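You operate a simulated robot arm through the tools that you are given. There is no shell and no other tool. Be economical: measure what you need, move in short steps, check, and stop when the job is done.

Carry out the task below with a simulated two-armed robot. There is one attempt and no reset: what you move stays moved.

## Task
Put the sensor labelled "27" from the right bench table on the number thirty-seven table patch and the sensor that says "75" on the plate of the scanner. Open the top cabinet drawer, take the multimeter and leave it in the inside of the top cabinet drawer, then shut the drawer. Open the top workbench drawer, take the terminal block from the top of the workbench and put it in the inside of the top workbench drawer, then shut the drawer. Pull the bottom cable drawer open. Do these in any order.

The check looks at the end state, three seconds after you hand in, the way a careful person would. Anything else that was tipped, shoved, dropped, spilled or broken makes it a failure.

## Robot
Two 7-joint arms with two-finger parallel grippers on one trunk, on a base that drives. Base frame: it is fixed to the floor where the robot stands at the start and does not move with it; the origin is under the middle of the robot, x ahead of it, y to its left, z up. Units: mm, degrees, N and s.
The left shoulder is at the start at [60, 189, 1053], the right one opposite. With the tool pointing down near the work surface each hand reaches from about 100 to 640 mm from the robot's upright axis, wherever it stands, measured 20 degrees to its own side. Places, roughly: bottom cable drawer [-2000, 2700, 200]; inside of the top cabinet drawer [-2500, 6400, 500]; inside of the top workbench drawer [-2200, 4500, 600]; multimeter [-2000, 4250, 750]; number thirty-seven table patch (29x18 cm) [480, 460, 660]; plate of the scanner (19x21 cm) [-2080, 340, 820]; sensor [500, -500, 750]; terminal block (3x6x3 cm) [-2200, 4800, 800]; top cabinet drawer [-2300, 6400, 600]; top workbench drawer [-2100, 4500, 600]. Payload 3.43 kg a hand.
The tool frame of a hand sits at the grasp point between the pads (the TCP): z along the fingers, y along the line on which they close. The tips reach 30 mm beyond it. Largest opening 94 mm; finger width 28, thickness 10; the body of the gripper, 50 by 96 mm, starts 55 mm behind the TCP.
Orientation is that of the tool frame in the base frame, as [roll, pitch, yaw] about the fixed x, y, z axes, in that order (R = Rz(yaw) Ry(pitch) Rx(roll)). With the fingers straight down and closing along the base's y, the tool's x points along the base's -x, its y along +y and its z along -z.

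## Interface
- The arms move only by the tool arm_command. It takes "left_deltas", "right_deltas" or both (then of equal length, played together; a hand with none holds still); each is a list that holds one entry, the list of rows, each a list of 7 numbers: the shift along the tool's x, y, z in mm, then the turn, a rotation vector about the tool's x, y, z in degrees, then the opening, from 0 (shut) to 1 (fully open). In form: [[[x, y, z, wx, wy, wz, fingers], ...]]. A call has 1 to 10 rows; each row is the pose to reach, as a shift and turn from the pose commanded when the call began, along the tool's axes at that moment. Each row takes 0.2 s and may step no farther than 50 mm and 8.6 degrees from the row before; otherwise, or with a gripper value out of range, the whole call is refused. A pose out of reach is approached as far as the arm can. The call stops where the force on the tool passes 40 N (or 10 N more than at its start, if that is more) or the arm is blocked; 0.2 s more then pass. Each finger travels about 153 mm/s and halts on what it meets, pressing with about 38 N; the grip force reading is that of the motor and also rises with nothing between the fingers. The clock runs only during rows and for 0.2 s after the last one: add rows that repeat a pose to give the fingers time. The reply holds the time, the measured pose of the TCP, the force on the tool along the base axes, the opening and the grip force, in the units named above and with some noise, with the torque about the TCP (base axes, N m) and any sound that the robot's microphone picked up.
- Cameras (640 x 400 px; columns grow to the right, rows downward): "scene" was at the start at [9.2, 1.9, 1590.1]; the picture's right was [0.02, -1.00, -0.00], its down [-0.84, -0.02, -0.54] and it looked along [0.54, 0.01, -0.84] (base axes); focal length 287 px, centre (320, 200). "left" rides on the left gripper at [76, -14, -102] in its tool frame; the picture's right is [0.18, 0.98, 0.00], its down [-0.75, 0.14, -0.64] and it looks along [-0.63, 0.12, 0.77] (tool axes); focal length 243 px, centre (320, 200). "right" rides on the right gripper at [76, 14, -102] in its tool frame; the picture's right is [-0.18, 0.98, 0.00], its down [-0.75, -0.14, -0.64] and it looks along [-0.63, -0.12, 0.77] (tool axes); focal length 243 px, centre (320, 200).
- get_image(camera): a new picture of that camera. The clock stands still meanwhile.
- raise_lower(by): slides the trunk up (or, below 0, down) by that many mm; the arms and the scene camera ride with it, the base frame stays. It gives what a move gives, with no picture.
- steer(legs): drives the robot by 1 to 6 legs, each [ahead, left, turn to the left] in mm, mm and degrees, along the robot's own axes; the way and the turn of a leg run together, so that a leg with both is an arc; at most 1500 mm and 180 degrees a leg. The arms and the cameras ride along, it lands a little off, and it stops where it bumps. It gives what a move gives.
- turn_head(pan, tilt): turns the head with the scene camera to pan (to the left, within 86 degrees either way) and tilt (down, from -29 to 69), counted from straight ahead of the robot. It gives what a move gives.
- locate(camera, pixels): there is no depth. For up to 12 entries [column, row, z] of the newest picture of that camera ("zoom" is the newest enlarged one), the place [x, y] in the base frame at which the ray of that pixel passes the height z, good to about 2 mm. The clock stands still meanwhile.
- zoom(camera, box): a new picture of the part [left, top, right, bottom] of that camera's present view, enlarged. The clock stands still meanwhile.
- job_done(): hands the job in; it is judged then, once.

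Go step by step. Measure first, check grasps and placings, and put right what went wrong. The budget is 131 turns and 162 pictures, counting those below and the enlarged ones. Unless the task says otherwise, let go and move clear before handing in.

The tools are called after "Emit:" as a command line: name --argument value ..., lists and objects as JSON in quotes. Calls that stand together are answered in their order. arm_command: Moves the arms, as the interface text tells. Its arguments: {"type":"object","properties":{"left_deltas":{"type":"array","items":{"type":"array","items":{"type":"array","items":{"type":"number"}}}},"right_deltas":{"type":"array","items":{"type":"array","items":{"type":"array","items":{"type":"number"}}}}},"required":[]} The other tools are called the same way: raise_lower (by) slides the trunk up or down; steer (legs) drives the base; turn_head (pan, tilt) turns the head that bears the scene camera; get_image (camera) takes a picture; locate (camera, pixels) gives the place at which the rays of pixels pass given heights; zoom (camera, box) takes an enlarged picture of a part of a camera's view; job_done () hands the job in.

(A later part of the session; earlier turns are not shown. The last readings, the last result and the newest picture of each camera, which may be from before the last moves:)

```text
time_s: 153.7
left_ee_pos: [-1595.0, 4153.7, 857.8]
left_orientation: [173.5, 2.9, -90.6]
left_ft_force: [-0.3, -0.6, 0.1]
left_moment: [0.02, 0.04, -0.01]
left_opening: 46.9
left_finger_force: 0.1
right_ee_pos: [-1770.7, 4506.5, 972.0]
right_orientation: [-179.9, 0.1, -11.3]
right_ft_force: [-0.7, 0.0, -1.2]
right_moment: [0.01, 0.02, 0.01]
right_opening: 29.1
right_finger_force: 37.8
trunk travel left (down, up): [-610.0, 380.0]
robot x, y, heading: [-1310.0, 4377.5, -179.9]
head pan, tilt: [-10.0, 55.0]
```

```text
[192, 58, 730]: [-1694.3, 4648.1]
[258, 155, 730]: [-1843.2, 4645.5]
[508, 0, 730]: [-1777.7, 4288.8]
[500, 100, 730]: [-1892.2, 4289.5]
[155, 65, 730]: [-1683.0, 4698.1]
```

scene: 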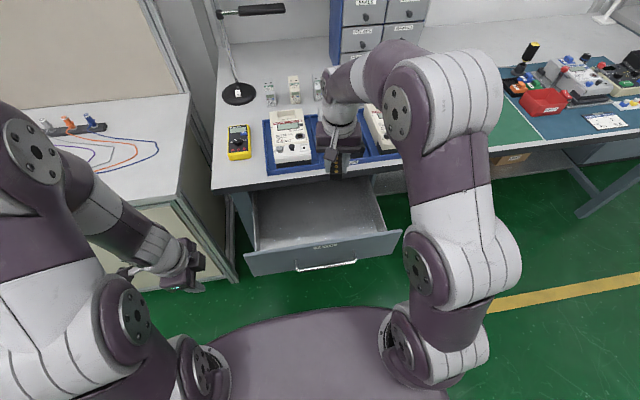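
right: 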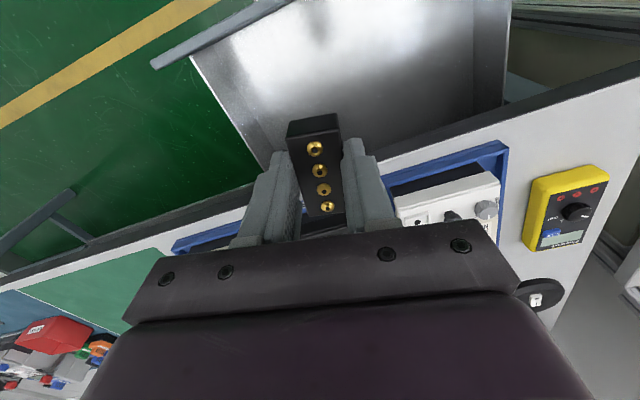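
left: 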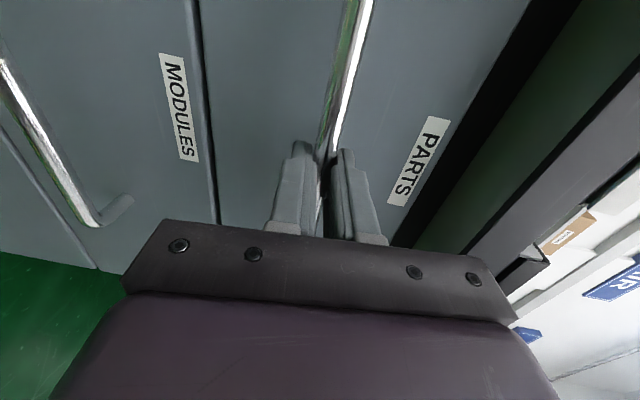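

The interior spans y 4290–4650 and x from -1700 back, with the front rim near z 730. I'll lower the block into it in two stages.

Emit:
arm_command --right_deltas '[[[-14, 0, 45, 0, 0, 0, 0], [-14, 0, 90, 0, 0, 0, 0], [-14, 0, 135, 0, 0, 0, 0], [-14, 0, 180, 0, 0, 0, 0], [-14, 0, 220, 0, 0, 0, 0], [-14, 0, 250, 0, 0, 0, 0], [-14, 0, 270, 0, 0, 0, 0]]]'

Emit:
get_image --camera "right"

Emit:
get_image --camera "scene"

```text
time_s: 155.3
left_ee_pos: [-1596.8, 4153.3, 857.3]
left_orientation: [173.6, 3.0, -90.5]
left_ft_force: [-0.4, 0.0, 0.5]
left_moment: [-0.03, 0.01, 0.01]
left_opening: 47.0
left_finger_force: 0.0
right_ee_pos: [-1786.7, 4509.1, 702.4]
right_orientation: [-179.8, 0.1, -11.1]
right_ft_force: [-0.9, 0.3, 0.4]
right_moment: [0.01, -0.02, -0.02]
right_opening: 29.0
right_finger_force: 38.5
trunk travel left (down, up): [-610.0, 380.0]
robot x, y, heading: [-1304.3, 4376.3, -179.8]
head pan, tilt: [-10.0, 55.0]
```

```text
71 pictures are left
```

right: 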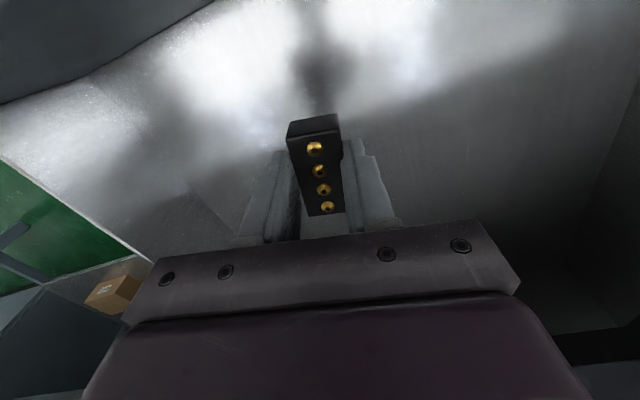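

```text
70 pictures are left
```

scene: 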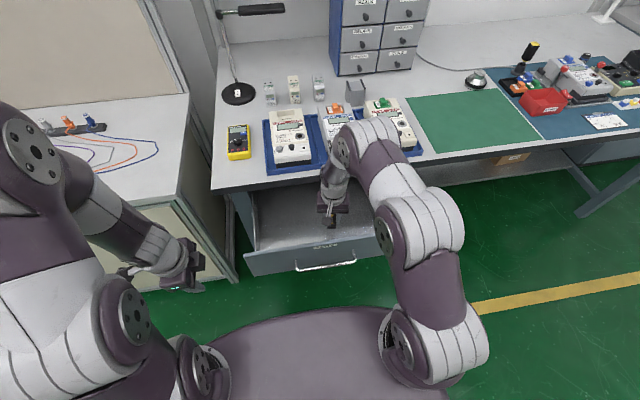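

It's inside the drawer at TCP z=702. I'll lower in small steps to find the floor.

Emit:
arm_command --right_deltas '[[[0, 0, 15, 0, 0, 0, 0], [0, 0, 25, 0, 0, 0, 0], [0, 0, 32, 0, 0, 0, 0], [0, 0, 37, 0, 0, 0, 0], [0, 0, 42, 0, 0, 0, 0], [0, 0, 46, 0, 0, 0, 0], [0, 0, 50, 0, 0, 0, 0]]]'

Emit:
get_image --camera "right"

```text
time_s: 156.9
left_ee_pos: [-1595.9, 4153.2, 857.9]
left_orientation: [173.6, 2.9, -90.5]
left_ft_force: [-0.7, -0.6, 0.5]
left_moment: [0.01, -0.02, 0.04]
left_opening: 47.0
left_finger_force: 0.1
right_ee_pos: [-1785.1, 4510.0, 651.7]
right_orientation: [-179.8, 0.0, -11.3]
right_ft_force: [0.5, -0.5, -1.0]
right_moment: [0.0, 0.01, 0.02]
right_opening: 29.0
right_finger_force: 38.0
trunk travel left (down, up): [-610.0, 380.0]
robot x, y, heading: [-1305.9, 4380.3, -180.0]
head pan, tilt: [-10.0, 55.0]
```

```text
69 pictures are left
```

right: 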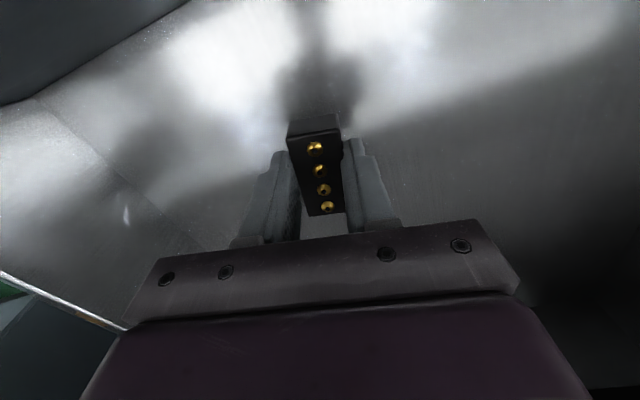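

No contact yet, but the block's shadow is closing in. I'll continue in 4 mm steps.

Emit:
arm_command --right_deltas '[[[-5, 0, 4, 0, 0, 0, 0], [-10, 0, 8, 0, 0, 0, 0], [-10, 0, 12, 0, 0, 0, 0], [-10, 0, 16, 0, 0, 0, 0], [-10, 0, 20, 0, 0, 0, 0]]]'

Emit:
get_image --camera "right"

Emit:
zoom --camera "scene" --box '[230, 130, 430, 280]'

```text
time_s: 158.1
left_ee_pos: [-1593.8, 4152.6, 859.0]
left_orientation: [173.5, 2.9, -90.4]
left_ft_force: [-0.7, 0.0, -0.1]
left_moment: [-0.02, 0.01, -0.01]
left_opening: 47.1
left_finger_force: 0.0
right_ee_pos: [-1796.7, 4512.0, 632.5]
right_orientation: [-180.0, 0.3, -11.3]
right_ft_force: [-1.5, 1.2, 13.9]
right_moment: [0.01, -0.34, 0.03]
right_opening: 29.5
right_finger_force: 37.6
trunk travel left (down, up): [-610.0, 380.0]
robot x, y, heading: [-1309.3, 4375.8, -179.8]
head pan, tilt: [-10.0, 55.0]
```

```text
68 pictures are left
```

right: 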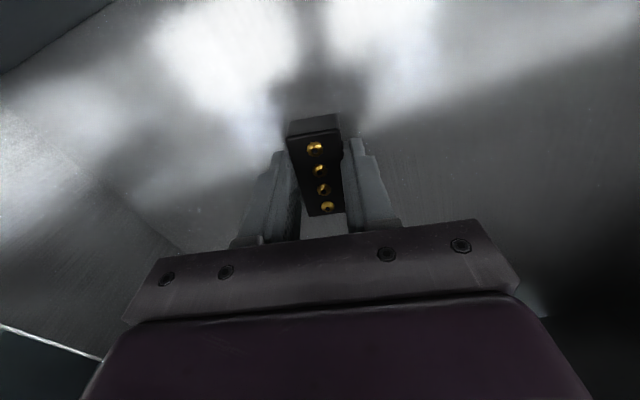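

```text
2.67 times, centred on (330, 205) of scene
```

zoom: 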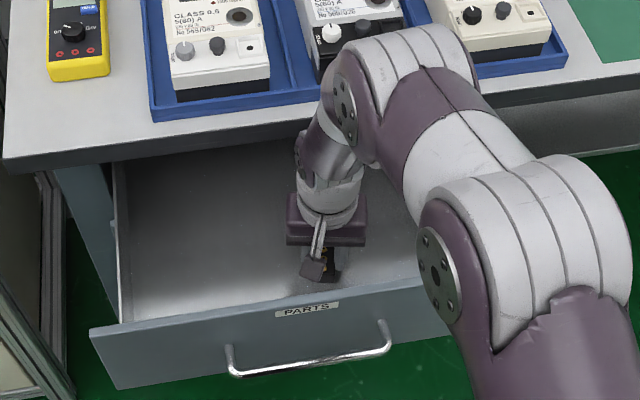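

Contact reads 13.9 N, so the block is on the drawer floor. I'll open and rise straight out.

Emit:
arm_command --right_deltas '[[[0, 0, -1, 0, 0, 0, 0.2], [0, 0, -1, 0, 0, 0, 0.5], [0, 0, -1, 0, 0, 0, 0.5], [10, 0, -30, 0, 0, 0, 0.5], [12, 0, -75, 0, 0, 0, 0.5], [12, 0, -120, 0, 0, 0, 0.5], [12, 0, -165, 0, 0, 0, 0.5], [12, 0, -210, 0, 0, 0, 0.5], [40, 0, -245, 0, 0, 0, 0.5], [80, 0, -265, 0, 0, 0, 0.5]]]'

Emit:
get_image --camera "scene"

Emit:
get_image --camera "right"

```text
time_s: 160.3
left_ee_pos: [-1596.0, 4152.5, 857.1]
left_orientation: [173.5, 2.8, -90.5]
left_ft_force: [0.9, 1.0, 0.6]
left_moment: [-0.02, 0.0, 0.02]
left_opening: 47.2
left_finger_force: 0.0
right_ee_pos: [-1715.6, 4495.3, 895.3]
right_orientation: [-179.9, 0.1, -11.2]
right_ft_force: [0.1, 0.2, -0.1]
right_moment: [0.02, 0.04, -0.01]
right_opening: 46.9
right_finger_force: 0.0
trunk travel left (down, up): [-610.0, 380.0]
robot x, y, heading: [-1306.7, 4379.3, -180.0]
head pan, tilt: [-10.0, 55.0]
```

```text
66 pictures are left
```

scene: 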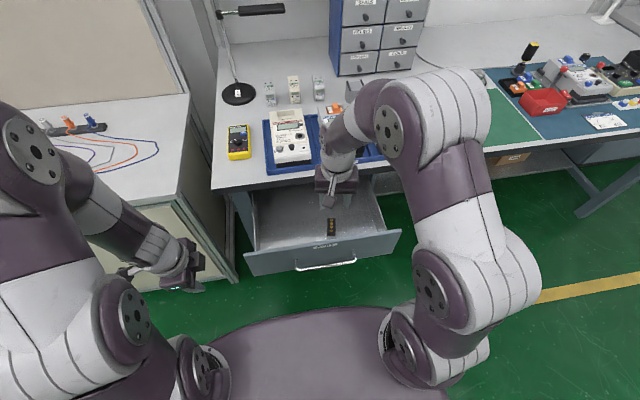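

```text
65 pictures are left
```

right: 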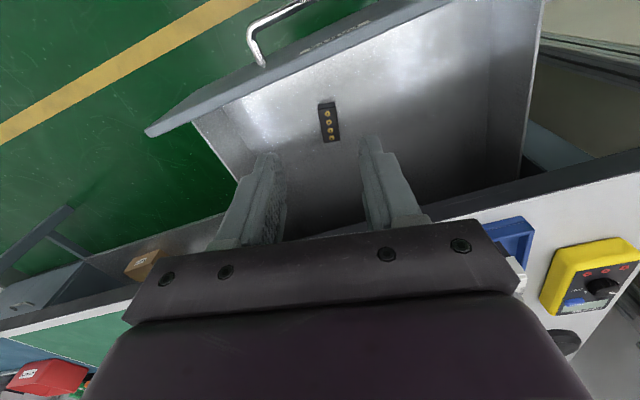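

The block lies in the drawer at (331,227). To shut it, I'll back up, tilt the right hand forward 60° with closed fingers, and push on the front panel above the handle.

Emit:
steer --legs '[[-230, 0, 0]]'

Emit:
arm_command --right_deltas '[[[-5, 0, 18, 0, -6, 0, 0.2], [-10, 0, 36, 0, -12, 0, 0], [-16, 0, 54, 0, -18, 0, 0], [-22, 0, 72, 0, -24, 0, 0], [-28, 0, 90, 0, -30, 0, 0], [-34, 0, 108, 0, -36, 0, 0], [-40, 0, 126, 0, -42, 0, 0], [-46, 0, 144, 0, -48, 0, 0], [-52, 0, 160, 0, -54, 0, 0], [-60, 0, 173, 0, -60, 0, 0]]]'

Emit:
get_image --camera "scene"

Emit:
get_image --camera "right"

```text
time_s: 162.0
left_ee_pos: [-1366.2, 4153.4, 856.8]
left_orientation: [173.4, 2.9, -90.4]
left_ft_force: [-0.1, 0.3, -0.4]
left_moment: [0.01, 0.01, 0.02]
left_opening: 47.0
left_finger_force: 0.0
right_ee_pos: [-1487.8, 4494.6, 896.3]
right_orientation: [-179.8, 0.1, -11.1]
right_ft_force: [0.2, 0.1, 0.0]
right_moment: [0.01, 0.05, -0.01]
right_opening: 47.0
right_finger_force: 0.1
trunk travel left (down, up): [-610.0, 380.0]
robot x, y, heading: [-1077.3, 4380.0, -179.7]
head pan, tilt: [-10.0, 55.0]
```

```text
time_s: 164.2
left_ee_pos: [-1366.9, 4154.2, 856.9]
left_orientation: [173.6, 2.9, -90.4]
left_ft_force: [-0.6, -0.5, 0.0]
left_moment: [-0.02, 0.0, -0.03]
left_opening: 46.8
left_finger_force: 0.1
right_ee_pos: [-1556.2, 4501.7, 726.4]
right_orientation: [-178.9, 60.0, -10.3]
right_ft_force: [-0.8, -0.2, -1.5]
right_moment: [0.0, -0.02, 0.01]
right_opening: 0.0
right_finger_force: 33.3
right hand out of reach, approached as far as the arm can: row 10
trunk travel left (down, up): [-610.0, 380.0]
robot x, y, heading: [-1078.4, 4379.7, -179.7]
head pan, tilt: [-10.0, 55.0]
```

```text
64 pictures are left
```

scene: 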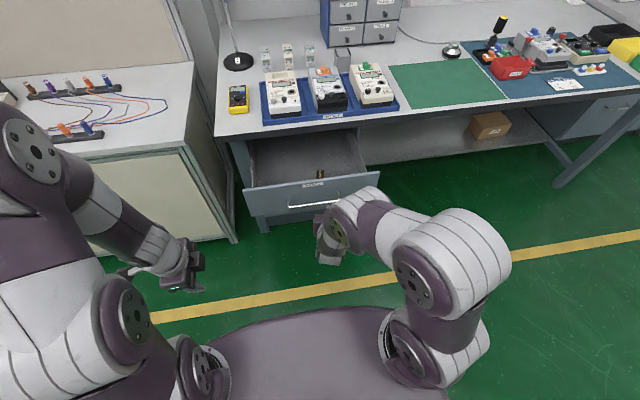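

```text
63 pictures are left
```

right: 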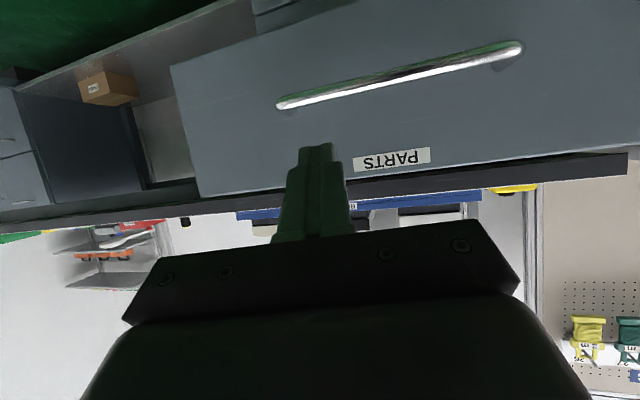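

The fingertip is aimed at the panel, right of the PARTS label. I'll drop 10 mm and drive forward to push the drawer; the drive stops on force.

Emit:
arm_command --right_deltas '[[[9, 0, 5, 0, 0, 0, 0]]]'

Emit:
steer --legs '[[310, 0, 0]]'

Emit:
get_image --camera "scene"

Emit:
get_image --camera "right"

```text
time_s: 164.6
left_ee_pos: [-1367.0, 4153.4, 856.2]
left_orientation: [173.7, 2.8, -90.5]
left_ft_force: [0.2, 0.2, 0.6]
left_moment: [-0.01, -0.02, -0.04]
left_opening: 46.9
left_finger_force: 0.1
right_ee_pos: [-1559.4, 4500.0, 716.2]
right_orientation: [-179.0, 60.0, -10.4]
right_ft_force: [-1.2, -0.4, -0.3]
right_moment: [-0.02, -0.01, 0.01]
right_opening: 0.2
right_finger_force: 33.2
trunk travel left (down, up): [-610.0, 380.0]
robot x, y, heading: [-1073.6, 4373.7, -179.6]
head pan, tilt: [-10.0, 55.0]
```

```text
time_s: 166.7
left_ee_pos: [-1677.2, 4153.4, 856.7]
left_orientation: [173.7, 2.9, -90.6]
left_ft_force: [0.3, -0.2, -0.1]
left_moment: [0.02, -0.02, -0.01]
left_opening: 47.0
left_finger_force: 0.0
right_ee_pos: [-1869.1, 4501.3, 716.4]
right_orientation: [-179.0, 59.8, -10.6]
right_ft_force: [-0.1, 0.3, -0.7]
right_moment: [-0.01, 0.01, 0.01]
right_opening: 0.0
right_finger_force: 33.1
trunk travel left (down, up): [-610.0, 380.0]
robot x, y, heading: [-1386.8, 4376.1, -179.9]
head pan, tilt: [-10.0, 55.0]
```

```text
62 pictures are left
```

scene: 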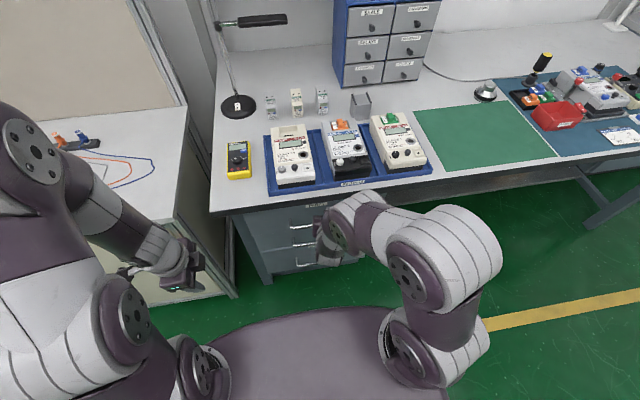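

```text
61 pictures are left
```

right: 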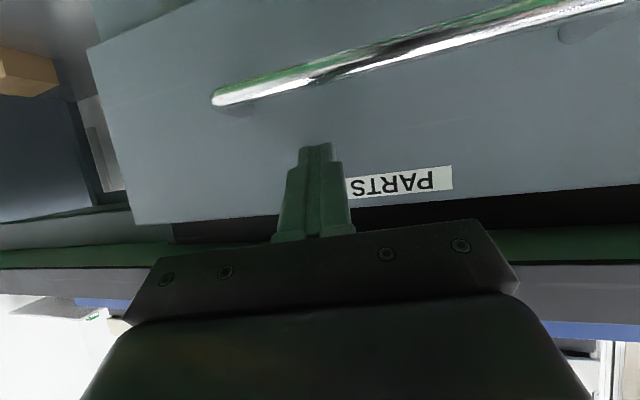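

The drawer is moving in with no resistance. I'll keep pushing slowly until it meets its stop.

Emit:
steer --legs '[[25, 0, 0]]'

Emit:
get_image --camera "right"

Emit:
zoom --camera "scene" --box '[200, 170, 400, 295]'

```text
time_s: 167.6
left_ee_pos: [-1695.1, 4153.7, 857.2]
left_orientation: [173.3, 2.8, -90.7]
left_ft_force: [-0.1, -0.1, 0.2]
left_moment: [0.03, 0.02, 0.01]
left_opening: 46.8
left_finger_force: 0.1
right_ee_pos: [-1884.5, 4501.5, 717.4]
right_orientation: [-178.5, 60.2, -10.0]
right_ft_force: [12.9, -0.8, 10.5]
right_moment: [-0.03, 0.29, 0.04]
right_opening: 0.1
right_finger_force: 32.9
trunk travel left (down, up): [-610.0, 380.0]
robot x, y, heading: [-1409.5, 4373.2, -179.8]
head pan, tilt: [-10.0, 55.0]
stopped in leg 1: the force on the tool passed its limit at 126 N (the readings are from after the stop); the commanded pose is now the measured one
```

```text
60 pictures are left
```

right: 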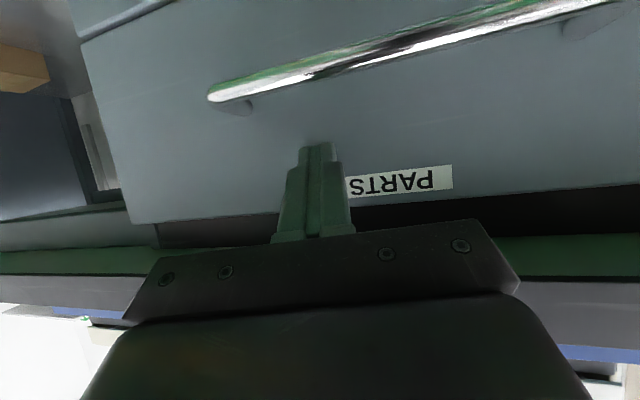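

```text
3.20 times, centred on (300, 232) of scene
```

zoom: 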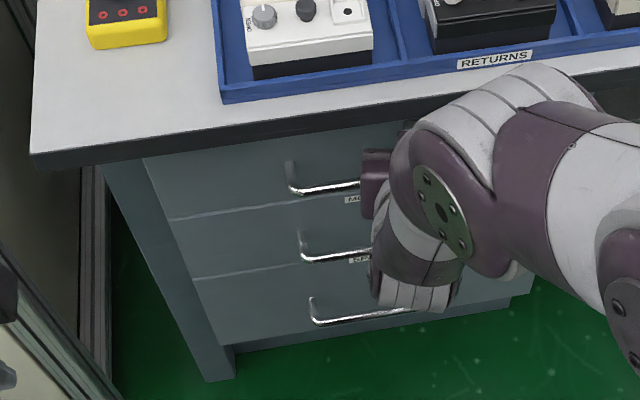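

The drawer front is flush and the three handles line up. I'll back off, return the right hand to pointing down, and turn the left wrist for the multimeter.

Emit:
steer --legs '[[-130, 0, 0]]'

Emit:
arm_command --right_deltas '[[[12, 0, -8, 0, 6, 0, 0.2], [24, 0, -16, 0, 12, 0, 0.3], [36, 0, -24, 0, 18, 0, 0.3], [48, 0, -32, 0, 24, 0, 0.3], [60, 0, -40, 0, 30, 0, 0.3], [60, 0, -60, 0, 36, 0, 0.3], [60, 0, -80, 0, 42, 0, 0.3], [60, 0, -100, 0, 48, 0, 0.3], [40, 0, -130, 0, 54, 0, 0.3], [20, 0, -160, 0, 60, 0, 0.3]]]' --left_deltas '[[[0, 0, 0, 0, 0, -8.5, 0.9], [0, 0, 0, 0, 0, -17, 0.9], [0, 0, 0, 0, 0, -25.5, 0.9], [0, 0, 0, 0, 0, -34, 0.9], [0, 0, 0, 0, 0, -42.5, 0.9], [0, 0, 0, 0, 0, -51, 0.9], [0, 0, 0, 0, 0, -59.5, 0.9], [0, 0, 0, 0, 0, -68, 0.9], [0, 0, 0, 0, 0, -76.5, 0.9], [0, 0, 0, 0, 0, -85, 0.9]]]'

Emit:
turn_head --pan 5 --tilt 50

Emit:
get_image --camera "scene"

Emit:
get_image --camera "left"

```text
time_s: 168.9
left_ee_pos: [-1568.4, 4154.3, 856.7]
left_orientation: [173.6, 3.0, -90.8]
left_ft_force: [-0.4, -0.1, 0.6]
left_moment: [0.0, 0.04, -0.01]
left_opening: 47.1
left_finger_force: 0.0
right_ee_pos: [-1755.6, 4502.0, 716.2]
right_orientation: [-178.5, 60.1, -10.3]
right_ft_force: [0.6, -0.2, 0.2]
right_moment: [-0.03, 0.01, 0.0]
right_opening: 0.0
right_finger_force: 32.9
trunk travel left (down, up): [-610.0, 380.0]
robot x, y, heading: [-1280.2, 4378.1, 179.8]
head pan, tilt: [-10.0, 55.0]
```

```text
time_s: 171.1
left_ee_pos: [-1568.5, 4155.6, 858.0]
left_orientation: [-177.7, 6.4, -5.4]
left_ft_force: [0.1, 0.1, -0.7]
left_moment: [0.02, 0.0, 0.0]
left_opening: 84.7
left_finger_force: 0.0
right_ee_pos: [-1614.3, 4473.4, 770.7]
right_orientation: [-178.8, 1.1, -11.5]
right_ft_force: [-1.2, 0.2, 0.8]
right_moment: [0.01, -0.09, 0.0]
right_opening: 28.2
right_finger_force: 0.0
right hand out of reach, approached as far as the arm can: row 10
trunk travel left (down, up): [-610.0, 380.0]
robot x, y, heading: [-1279.4, 4376.7, 179.8]
head pan, tilt: [-10.0, 55.0]
```

```text
time_s: 171.9
left_ee_pos: [-1568.1, 4153.9, 857.1]
left_orientation: [-177.7, 6.8, -5.5]
left_ft_force: [-0.6, -0.1, -0.1]
left_moment: [0.02, 0.01, 0.03]
left_opening: 84.7
left_finger_force: 0.0
right_ee_pos: [-1614.1, 4474.2, 770.9]
right_orientation: [-178.8, 1.5, -11.5]
right_ft_force: [0.9, 0.0, 0.4]
right_moment: [-0.02, -0.02, 0.0]
right_opening: 28.4
right_finger_force: 0.1
trunk travel left (down, up): [-610.0, 380.0]
robot x, y, heading: [-1278.5, 4374.5, 179.8]
head pan, tilt: [5.0, 50.0]
```

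```text
58 pictures are left
```

scene: 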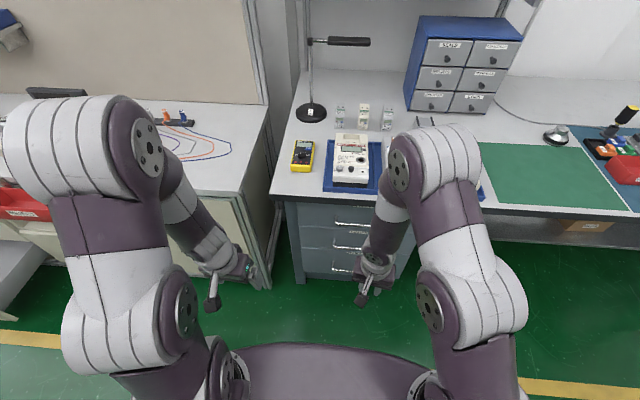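

```text
57 pictures are left
```

left: 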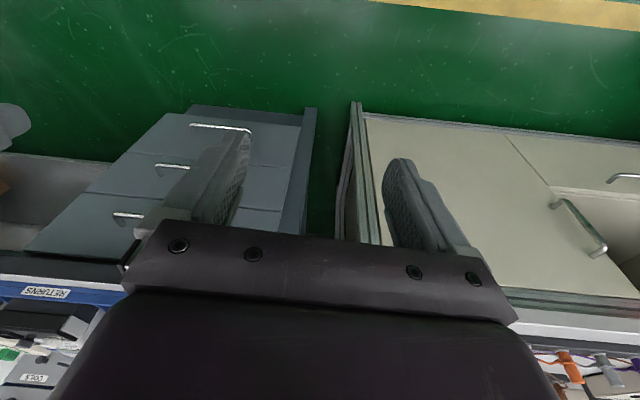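

Drawer shut. I'll locate the multimeter, at about (302,155).

Emit:
zoom --camera "scene" --box '[260, 120, 400, 220]'

Emit:
locate --camera "scene" --pixels '[[295, 141, 830], [314, 141, 830], [311, 172, 830], [290, 168, 830], [302, 155, 830], [302, 155, 815], [311, 173, 800], [290, 169, 800], [323, 190, 800]]'

```text
4.00 times, centred on (330, 170) of scene
```

zoom: 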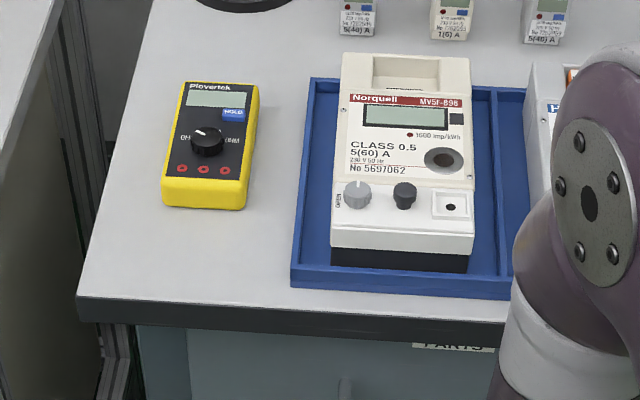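

```text
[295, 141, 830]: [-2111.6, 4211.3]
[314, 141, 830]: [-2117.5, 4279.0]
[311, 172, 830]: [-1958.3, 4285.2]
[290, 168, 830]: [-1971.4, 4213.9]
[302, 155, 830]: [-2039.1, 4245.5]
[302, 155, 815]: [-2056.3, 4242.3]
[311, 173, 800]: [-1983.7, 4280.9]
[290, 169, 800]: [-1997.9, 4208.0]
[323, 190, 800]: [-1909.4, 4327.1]
```

The multimeter spans about x -2112 to -1985 and y 4208 to 4283, and a 94 mm grip across y fits. I'll raise the trunk, pull the right hand in, level the left hand, and drive up.

Emit:
raise_lower --by 130

Emit:
arm_command --left_deltas '[[[0, 0, 0, -1, 3, -2.5, 1], [0, 0, 0, -2.3, 6.8, -5.5, 1], [0, 0, 0, -2.3, 6.8, -5.5, 1]]]' --right_deltas '[[[30, 0, -15, 0, 0, 0, 0.3], [60, 0, -30, 0, 0, 0, 0.3], [80, 0, -50, 0, 0, 0, 0.3]]]'

Emit:
steer --legs '[[0, -75, 0], [255, 0, 0]]'

Emit:
get_image --camera "scene"

Emit:
get_image --camera "left"

```text
time_s: 173.5
left_ee_pos: [-1567.7, 4155.4, 987.6]
left_orientation: [-177.7, 6.7, -5.5]
left_ft_force: [0.3, -0.4, -0.6]
left_moment: [0.01, 0.02, 0.02]
left_opening: 84.7
left_finger_force: 0.0
right_ee_pos: [-1615.9, 4473.2, 901.1]
right_orientation: [-179.0, 1.5, -11.5]
right_ft_force: [0.6, 0.3, -0.1]
right_moment: [-0.01, -0.03, 0.04]
right_opening: 28.4
right_finger_force: 0.1
trunk travel left (down, up): [-740.0, 250.0]
robot x, y, heading: [-1277.7, 4378.4, 179.7]
head pan, tilt: [5.0, 50.0]
```

```text
time_s: 174.3
left_ee_pos: [-1574.1, 4155.6, 980.7]
left_orientation: [-178.2, 4.3, -1.5]
left_ft_force: [0.4, -0.5, 1.0]
left_moment: [0.01, 0.0, 0.0]
left_opening: 93.9
left_finger_force: 0.1
left hand out of reach, approached as far as the arm can: row 2
right_ee_pos: [-1537.1, 4455.7, 949.3]
right_orientation: [-179.3, 1.8, -11.6]
right_ft_force: [-30.1, 8.6, -16.3]
right_moment: [-0.38, -1.57, -0.15]
right_opening: 28.4
right_finger_force: 0.0
trunk travel left (down, up): [-740.0, 250.0]
robot x, y, heading: [-1275.6, 4376.9, 180.1]
head pan, tilt: [5.0, 50.0]
```

```text
time_s: 175.5
left_ee_pos: [-1574.1, 4235.7, 980.8]
left_orientation: [-178.3, 4.4, -1.4]
left_ft_force: [0.1, 0.2, 0.3]
left_moment: [-0.01, -0.01, -0.02]
left_opening: 93.9
left_finger_force: 0.0
right_ee_pos: [-1538.4, 4534.6, 948.5]
right_orientation: [-179.3, 1.7, -11.6]
right_ft_force: [0.6, 0.5, 0.4]
right_moment: [0.01, 0.02, 0.02]
right_opening: 28.0
right_finger_force: 0.0
trunk travel left (down, up): [-740.0, 250.0]
robot x, y, heading: [-1278.6, 4455.3, 179.7]
head pan, tilt: [5.0, 50.0]
stopped in leg 1: the force on the tool passed its limit at 45 N (the readings are from after the stop); the commanded pose is now the measured one
```

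```text
55 pictures are left
```

scene: 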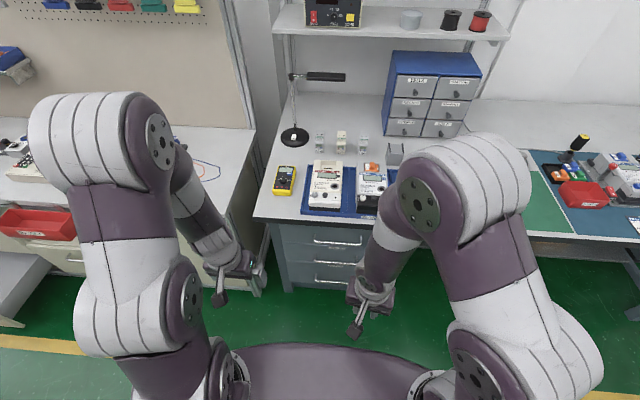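

```text
54 pictures are left
```

left: 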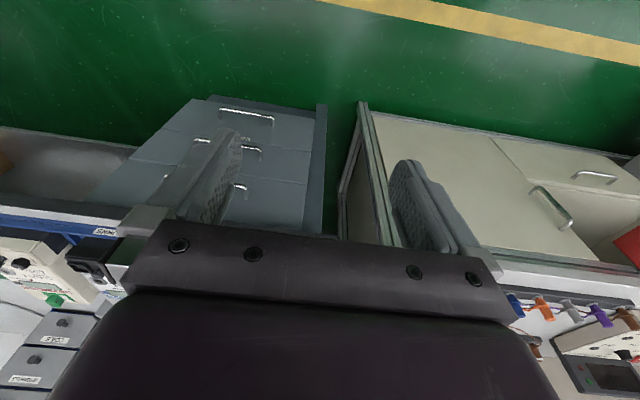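

The right hand had folded against the robot's own body; the force is back to zero. I'll ease it forward 30 mm, then drive ahead.

Emit:
arm_command --right_deltas '[[[-20, 0, 0, 0, 0, 0, 0.3], [-35, 0, 0, 0, 0, 0, 0.3]]]'

Emit:
steer --legs '[[255, 0, 0]]'

Emit:
get_image --camera "scene"

Emit:
get_image --camera "left"

```text
time_s: 176.1
left_ee_pos: [-1574.4, 4234.4, 979.5]
left_orientation: [-178.2, 4.4, -1.6]
left_ft_force: [-0.3, 0.0, -0.2]
left_moment: [0.0, 0.03, -0.01]
left_opening: 94.1
left_finger_force: 0.1
right_ee_pos: [-1572.0, 4540.8, 950.4]
right_orientation: [-179.3, 1.9, -11.8]
right_ft_force: [-1.3, -0.3, 0.0]
right_moment: [0.03, 0.02, 0.01]
right_opening: 28.0
right_finger_force: 0.0
trunk travel left (down, up): [-740.0, 250.0]
robot x, y, heading: [-1279.5, 4454.4, 179.9]
head pan, tilt: [5.0, 50.0]
```

```text
time_s: 178.0
left_ee_pos: [-1836.6, 4233.2, 980.7]
left_orientation: [-178.2, 4.4, -1.4]
left_ft_force: [0.6, -0.2, -0.7]
left_moment: [0.0, -0.02, 0.03]
left_opening: 94.2
left_finger_force: 0.1
right_ee_pos: [-1835.8, 4538.7, 950.4]
right_orientation: [-179.4, 1.9, -11.4]
right_ft_force: [0.5, 0.3, 0.4]
right_moment: [-0.02, 0.01, -0.02]
right_opening: 28.3
right_finger_force: 0.0
trunk travel left (down, up): [-740.0, 250.0]
robot x, y, heading: [-1542.9, 4452.4, -180.0]
head pan, tilt: [5.0, 50.0]
```

```text
53 pictures are left
```

scene: 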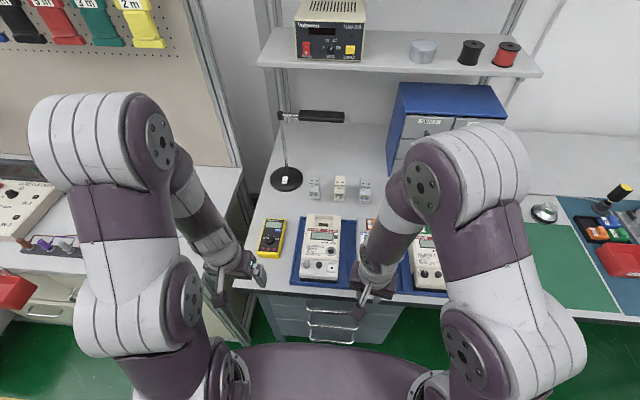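

```text
52 pictures are left
```

left: 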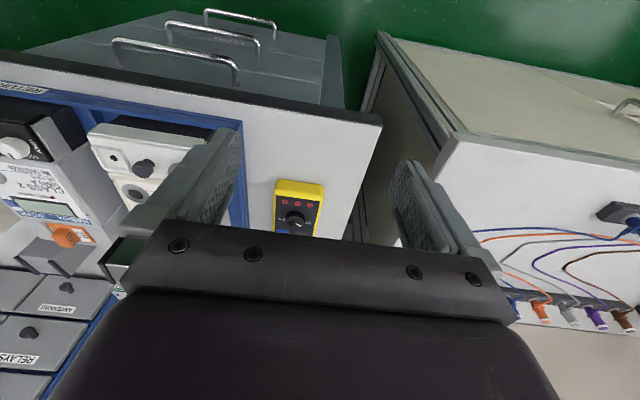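

I'll locate the multimeter from this closer spot with both cameras.

Emit:
zoom --camera "scene" --box '[230, 190, 330, 290]'

Emit:
locate --camera "scene" --pixels '[[263, 220, 835], [286, 221, 835], [281, 251, 835], [260, 248, 835], [259, 253, 800], [280, 257, 800]]'

Emit:
locate --camera "left" --pixels '[[277, 181, 835], [323, 186, 835], [276, 198, 835], [318, 235, 835], [276, 232, 835]]'

```text
4.00 times, centred on (280, 240) of scene
```

zoom: 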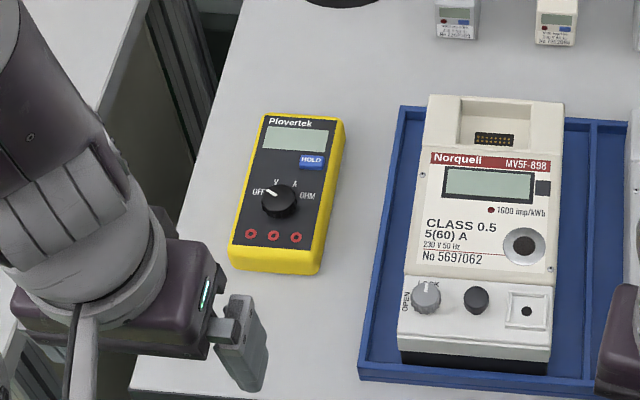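

```text
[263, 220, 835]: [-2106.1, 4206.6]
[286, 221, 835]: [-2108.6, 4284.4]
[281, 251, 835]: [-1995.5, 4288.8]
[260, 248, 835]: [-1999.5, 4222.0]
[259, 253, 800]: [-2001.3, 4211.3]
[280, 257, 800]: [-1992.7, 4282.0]
```

```text
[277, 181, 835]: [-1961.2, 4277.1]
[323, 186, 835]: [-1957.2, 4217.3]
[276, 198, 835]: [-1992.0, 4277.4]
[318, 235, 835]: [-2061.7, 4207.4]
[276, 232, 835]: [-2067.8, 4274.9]
```

The multimeter's centre is at about (-2050,4246), with its top near 832. I'll move the left hand above it, levelled and fully open.

Emit:
arm_command --left_deltas '[[[-43, -3, 0, -0.6, 1.5, -0.5, 1], [-86, -6, 8, -1.2, 3, -1, 1], [-129, -9, 16, -1.8, 4.4, -1.4, 1], [-172, -12, 24, -1.8, 4.4, -1.4, 1], [-212, -14, 35, -1.8, 4.4, -1.4, 1], [-212, -14, 35, -1.8, 4.4, -1.4, 1]]]'

Emit:
get_image --camera "left"

```text
time_s: 179.4
left_ee_pos: [-1946.0, 4305.5, 942.4]
left_orientation: [-175.5, 1.7, 1.2]
left_ft_force: [0.6, -0.3, 1.3]
left_moment: [-0.02, -0.05, -0.01]
left_opening: 93.8
left_finger_force: 0.2
left hand out of reach, approached as far as the arm can: row 1, 2, 3, 4, 5, 6
right_ee_pos: [-1835.9, 4538.2, 951.2]
right_orientation: [-179.3, 2.0, -11.5]
right_ft_force: [-0.1, -0.7, 0.4]
right_moment: [-0.02, 0.04, -0.01]
right_opening: 28.0
right_finger_force: 0.1
trunk travel left (down, up): [-740.0, 250.0]
robot x, y, heading: [-1541.6, 4458.1, -179.8]
head pan, tilt: [5.0, 50.0]
```

```text
50 pictures are left
```

left: 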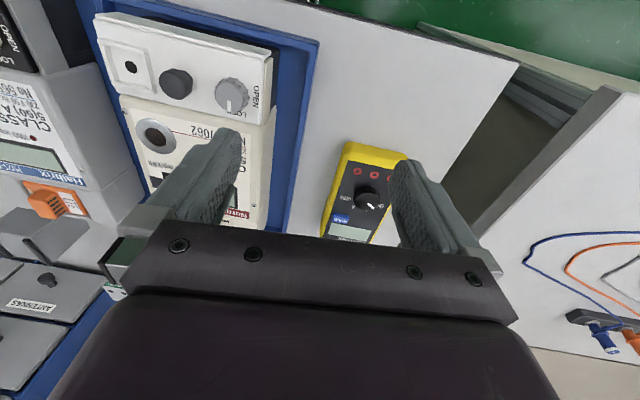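

The arm stalled short, at (-1946,4305,942). I'll retry from here, moving sideways first and then forward.

Emit:
arm_command --left_deltas '[[[0, 30, -5, -1, 0.5, 0.5, 1], [0, 60, -10, -2, 1, 1, 1], [-35, 60, -10, -3, 1.5, 1, 1], [-70, 60, -5, -4, 1.7, 1.2, 1], [-104, 60, 0, -4.5, 1.7, 1.2, 1], [-104, 60, 0, -4.5, 1.7, 1.2, 1]]]'

Emit:
get_image --camera "scene"

```text
time_s: 180.8
left_ee_pos: [-1955.9, 4283.1, 912.8]
left_orientation: [-177.7, 4.9, 0.2]
left_ft_force: [-0.5, 0.5, 0.2]
left_moment: [-0.01, -0.01, -0.02]
left_opening: 94.0
left_finger_force: 0.0
left hand out of reach, approached as far as the arm can: row 1, 2, 3, 4, 5, 6
right_ee_pos: [-1835.7, 4538.5, 951.1]
right_orientation: [-179.2, 1.9, -11.5]
right_ft_force: [-0.1, 0.6, -0.3]
right_moment: [-0.02, 0.03, -0.01]
right_opening: 28.3
right_finger_force: 0.0
trunk travel left (down, up): [-740.0, 250.0]
robot x, y, heading: [-1541.6, 4450.9, -179.8]
head pan, tilt: [5.0, 50.0]
```

```text
49 pictures are left
```

scene: 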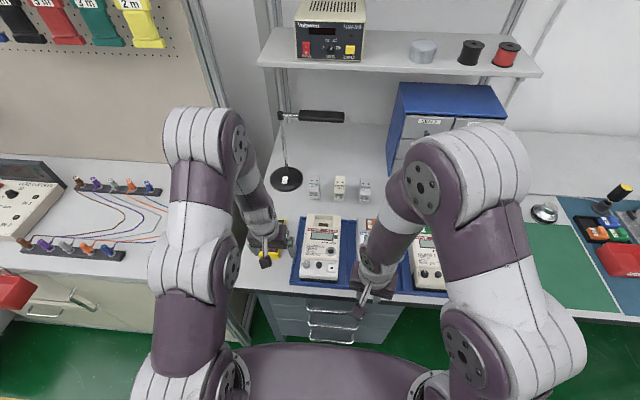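

The left wrist is near a joint limit in this orientation. I'll pick with the right hand instead, so I'm folding the left back to its working orientation first.

Emit:
arm_command --left_deltas '[[[5, 5, -20, 0, 0, 8.5, 0.8], [30, 10, -40, 0, 0, 17, 0.6], [60, 15, -60, 0, 0, 25.5, 0.6], [90, 20, -60, 0, 0, 34, 0.6], [120, 25, -60, 0, 0, 42.5, 0.6], [120, 30, -60, 0, 0, 51, 0.6], [120, 40, -60, 0, 0, 59.5, 0.6], [120, 50, -60, 0, 0, 68, 0.6], [120, 60, -60, 0, 0, 76.5, 0.6], [120, 60, -60, 0, 0, 85, 0.6]]]'

Emit:
steer --legs '[[-220, 0, 0], [0, 360, 0]]'

Emit:
get_image --camera "scene"

```text
time_s: 183.0
left_ee_pos: [-1829.4, 4220.0, 961.0]
left_orientation: [175.3, 2.6, -85.1]
left_ft_force: [0.5, 0.8, 0.0]
left_moment: [-0.01, 0.01, 0.02]
left_opening: 56.5
left_finger_force: 0.0
left hand out of reach, approached as far as the arm can: row 1
right_ee_pos: [-1834.9, 4539.0, 950.8]
right_orientation: [-179.3, 1.8, -11.5]
right_ft_force: [0.0, -1.2, -0.5]
right_moment: [-0.01, -0.02, 0.01]
right_opening: 28.3
right_finger_force: 0.1
trunk travel left (down, up): [-740.0, 250.0]
robot x, y, heading: [-1542.7, 4456.1, -179.7]
head pan, tilt: [5.0, 50.0]
```

```text
time_s: 186.6
left_ee_pos: [-1615.4, 3864.6, 961.8]
left_orientation: [175.4, 2.6, -85.6]
left_ft_force: [-0.2, 0.1, 1.0]
left_moment: [0.0, -0.01, -0.01]
left_opening: 56.5
left_finger_force: 0.0
right_ee_pos: [-1617.9, 4184.3, 950.7]
right_orientation: [-179.3, 1.9, -12.1]
right_ft_force: [-0.2, 0.0, 0.1]
right_moment: [-0.04, 0.01, 0.0]
right_opening: 28.3
right_finger_force: 0.1
trunk travel left (down, up): [-740.0, 250.0]
robot x, y, heading: [-1325.6, 4095.2, 179.5]
head pan, tilt: [5.0, 50.0]
```

```text
48 pictures are left
```

scene: 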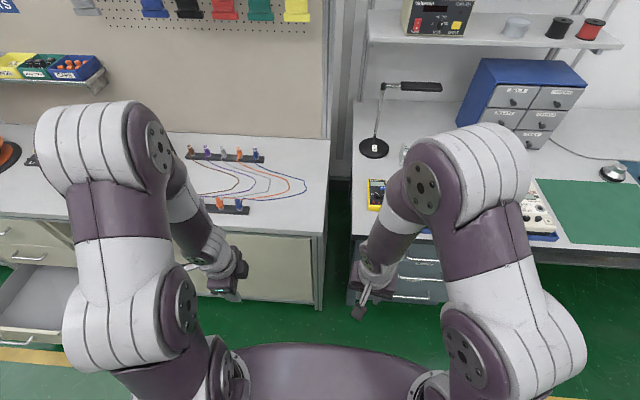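

I'll drive ahead 245 mm, then bring the right hand above the multimeter, turned 15° to match it and fully open.

Emit:
steer --legs '[[245, 0, 0.4]]'

Emit:
arm_command --right_deltas '[[[-40, -12, 0, 0, 0, -4, 1], [-80, -24, 0, 0, 1, -8, 1], [-115, -36, 0, 0, 1.9, -12, 1], [-150, -48, 10, 0, 1.9, -15, 1], [-150, -48, 10, 0, 1.9, -15, 1]]]'

Emit:
get_image --camera "right"

Emit:
turn_head --pan -20 --tilt 50

Emit:
get_image --camera "scene"

```text
time_s: 188.4
left_ee_pos: [-1861.2, 3864.6, 962.5]
left_orientation: [175.3, 2.6, -85.4]
left_ft_force: [-0.4, -0.3, 0.2]
left_moment: [0.0, -0.01, 0.04]
left_opening: 56.1
left_finger_force: 0.0
right_ee_pos: [-1864.1, 4183.0, 950.5]
right_orientation: [-179.3, 1.9, -11.8]
right_ft_force: [0.7, 0.0, 0.0]
right_moment: [0.0, 0.05, 0.01]
right_opening: 28.2
right_finger_force: 0.1
trunk travel left (down, up): [-740.0, 250.0]
robot x, y, heading: [-1569.3, 4098.2, 179.6]
head pan, tilt: [5.0, 50.0]
```

```text
time_s: 189.6
left_ee_pos: [-1860.5, 3864.9, 962.2]
left_orientation: [175.2, 2.6, -85.4]
left_ft_force: [0.5, 0.0, 0.1]
left_moment: [0.02, 0.02, 0.02]
left_opening: 56.4
left_finger_force: 0.0
right_ee_pos: [-2002.3, 4262.8, 946.8]
right_orientation: [-179.0, -0.2, 3.1]
right_ft_force: [0.8, 0.0, -0.3]
right_moment: [-0.01, 0.03, -0.01]
right_opening: 94.3
right_finger_force: 0.1
trunk travel left (down, up): [-740.0, 250.0]
robot x, y, heading: [-1570.7, 4099.9, 179.7]
head pan, tilt: [5.0, 50.0]
```

```text
47 pictures are left
```

right: 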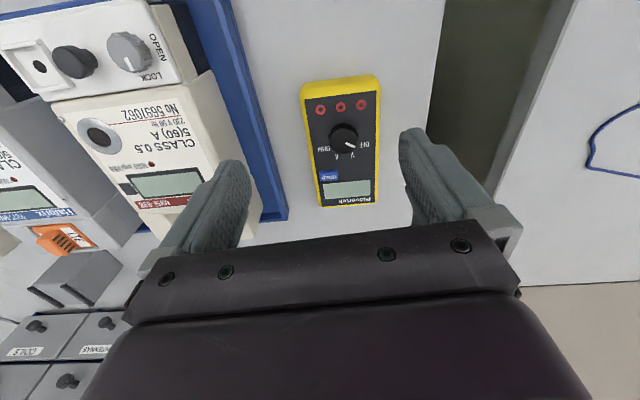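

```text
time_s: 190.5
left_ee_pos: [-1861.1, 3865.0, 962.0]
left_orientation: [175.3, 2.6, -85.2]
left_ft_force: [0.3, 0.3, -0.7]
left_moment: [0.0, 0.0, -0.01]
left_opening: 56.6
left_finger_force: 0.1
right_ee_pos: [-2002.2, 4263.0, 946.4]
right_orientation: [-179.1, -0.2, 3.1]
right_ft_force: [-0.3, -0.4, 0.5]
right_moment: [0.01, -0.02, 0.03]
right_opening: 94.3
right_finger_force: 0.0
trunk travel left (down, up): [-740.0, 250.0]
robot x, y, heading: [-1566.5, 4101.4, 179.7]
head pan, tilt: [-20.0, 50.0]
```

```text
46 pictures are left
```

scene: 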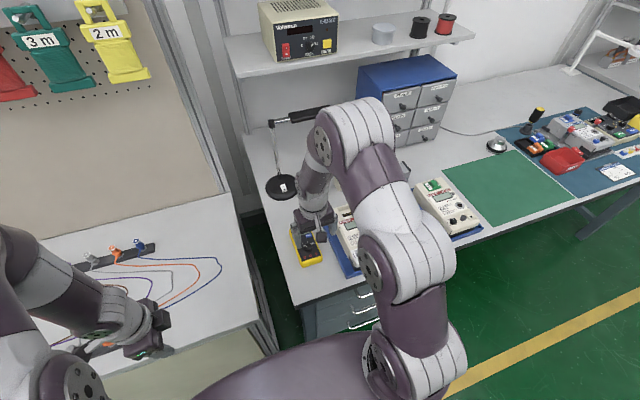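

The right camera shows the whole multimeter between the fingers, at about (340,145). I'll locate its corners.

Emit:
locate --camera "right" --pixels '[[301, 90, 832], [381, 80, 832], [377, 203, 832], [320, 207, 832], [342, 145, 832], [268, 150, 830], [286, 218, 820]]'

```text
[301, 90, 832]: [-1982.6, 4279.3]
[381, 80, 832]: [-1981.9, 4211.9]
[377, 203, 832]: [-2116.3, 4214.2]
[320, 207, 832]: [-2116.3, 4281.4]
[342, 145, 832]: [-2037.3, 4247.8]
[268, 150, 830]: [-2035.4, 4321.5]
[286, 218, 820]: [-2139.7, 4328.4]
```

The multimeter spans y 4212–4280 and x -2116 to -1983, square to the bench. I'll centre, square up and go down.

Emit:
arm_command --right_deltas '[[[-20, 7, 0, 0, 0, 1.5, 1], [-43, 14, 10, 0, 0, 3, 1], [-43, 14, 45, 0, 0, 3, 1], [-43, 14, 80, 0, 0, 3, 1], [-43, 14, 100, 0, 0, 3, 1], [-43, 14, 109, 0, 0, 3, 1]]]'

Emit:
get_image --camera "right"

```text
time_s: 191.9
left_ee_pos: [-1861.1, 3865.5, 961.5]
left_orientation: [175.3, 2.6, -85.3]
left_ft_force: [0.4, -1.4, -0.7]
left_moment: [0.01, 0.02, -0.03]
left_opening: 56.5
left_finger_force: 0.1
right_ee_pos: [-2042.0, 4247.2, 838.5]
right_orientation: [-178.9, -0.1, 0.2]
right_ft_force: [0.4, 0.2, 0.2]
right_moment: [-0.01, -0.04, 0.0]
right_opening: 93.9
right_finger_force: 0.0
trunk travel left (down, up): [-740.0, 250.0]
robot x, y, heading: [-1569.4, 4097.4, 179.6]
head pan, tilt: [-20.0, 50.0]
```

```text
45 pictures are left
```

right: 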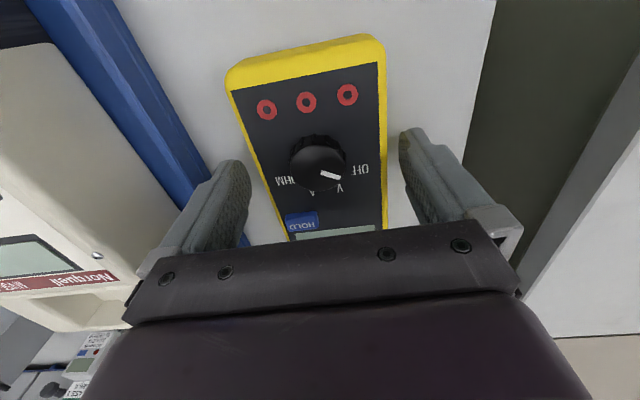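

The fingers straddle it cleanly. I'll close, confirm and lift.

Emit:
arm_command --right_deltas '[[[0, 0, 2, 0, 0, 0, 0.6], [0, 0, 2, 0, 0, 0, 0.4], [0, 0, 2, 0, 0, 0, 0.4], [0, 0, 2, 0, 0, 0, 0.4], [0, 0, -15, 0, 0, 0, 0.4], [0, 0, -50, 0, 0, 0, 0.4], [0, 0, -90, 0, 0, 0, 0.4], [40, 0, -115, 0, 0, 0, 0.4], [80, 0, -130, 0, 0, 0, 0.4]]]'

Emit:
get_image --camera "right"

```text
time_s: 193.9
left_ee_pos: [-1859.0, 3865.1, 961.6]
left_orientation: [175.3, 2.7, -85.3]
left_ft_force: [0.1, 0.6, 0.0]
left_moment: [0.02, 0.01, 0.01]
left_opening: 56.4
left_finger_force: 0.1
right_ee_pos: [-1960.5, 4243.7, 970.3]
right_orientation: [-179.0, -0.3, 0.1]
right_ft_force: [-0.1, -0.1, -3.1]
right_moment: [0.02, -0.05, 0.02]
right_opening: 71.9
right_finger_force: 38.1
trunk travel left (down, up): [-740.0, 250.0]
robot x, y, heading: [-1571.0, 4099.8, 179.8]
head pan, tilt: [-20.0, 50.0]
```

```text
44 pictures are left
```

right: 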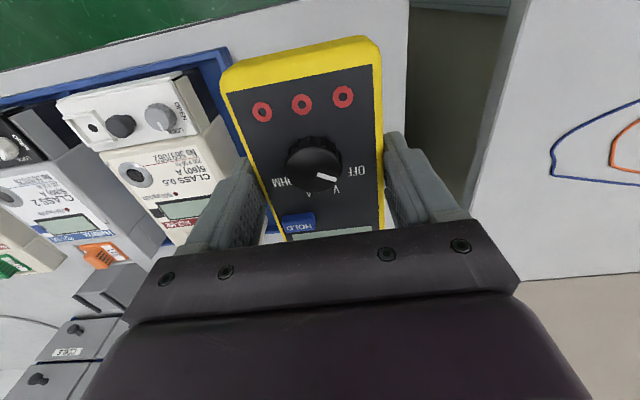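

The multimeter is gripped at 71.9 mm. I'll back out and drive along to the cabinet at y≈6400.

Emit:
steer --legs '[[-600, 0, 0], [0, -1100, 0], [0, -1000, 0]]'

Emit:
turn_head --pan 0 --tilt 30

Emit:
get_image --camera "scene"

```text
time_s: 207.4
left_ee_pos: [-1241.3, 5999.4, 963.2]
left_orientation: [175.4, 2.6, -87.2]
left_ft_force: [-0.2, 0.2, 0.9]
left_moment: [-0.03, -0.03, 0.02]
left_opening: 56.4
left_finger_force: 0.0
right_ee_pos: [-1330.6, 6380.6, 968.7]
right_orientation: [-179.0, -0.3, -1.7]
right_ft_force: [0.1, 0.3, -4.0]
right_moment: [0.0, -0.06, 0.01]
right_opening: 71.7
right_finger_force: 37.7
trunk travel left (down, up): [-740.0, 250.0]
robot x, y, heading: [-942.4, 6224.0, 177.9]
head pan, tilt: [-20.0, 50.0]
```

```text
time_s: 208.3
left_ee_pos: [-1241.6, 5998.8, 961.5]
left_orientation: [175.3, 2.6, -87.2]
left_ft_force: [0.3, 0.6, 0.3]
left_moment: [0.03, -0.01, 0.02]
left_opening: 56.4
left_finger_force: 0.0
right_ee_pos: [-1331.9, 6381.4, 969.3]
right_orientation: [-179.0, -0.4, -1.6]
right_ft_force: [0.1, 0.1, -3.1]
right_moment: [0.02, -0.01, -0.01]
right_opening: 71.8
right_finger_force: 38.5
trunk travel left (down, up): [-740.0, 250.0]
robot x, y, heading: [-941.2, 6223.7, 177.9]
head pan, tilt: [0.0, 30.0]
```

```text
43 pictures are left
```

scene: 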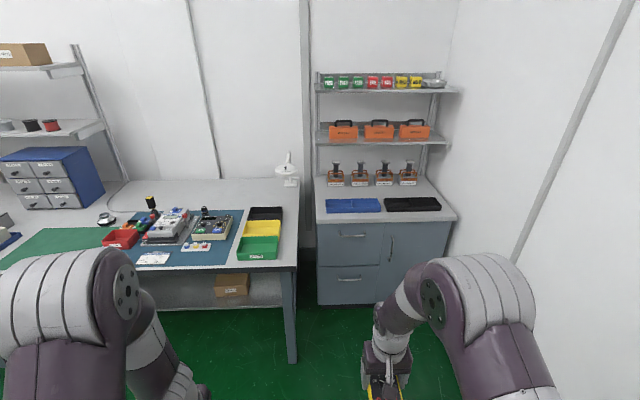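

The cabinet's top drawer is at (348,243), with its handle at (352,236). I'll enlarge and take the first set of rays.

Emit:
zoom --camera "scene" --box '[270, 190, 470, 315]'

Emit:
locate --camera "scene" --pixels '[[352, 237, 550], [352, 237, 600], [352, 237, 650], [352, 237, 700], [318, 223, 800], [449, 219, 800], [319, 304, 0], [289, 362, 0]]'

```text
3.20 times, centred on (370, 252) of scene
```

zoom: 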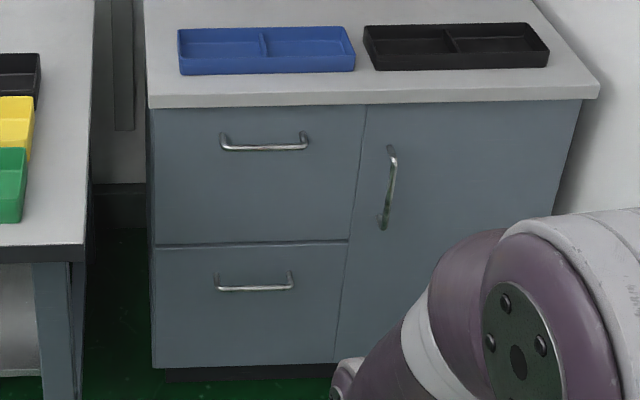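

```text
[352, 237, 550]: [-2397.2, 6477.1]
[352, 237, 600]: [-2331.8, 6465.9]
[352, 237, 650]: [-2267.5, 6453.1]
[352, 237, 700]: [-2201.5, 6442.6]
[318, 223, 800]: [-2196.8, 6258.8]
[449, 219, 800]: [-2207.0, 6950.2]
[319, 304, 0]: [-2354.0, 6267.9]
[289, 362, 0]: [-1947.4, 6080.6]
```

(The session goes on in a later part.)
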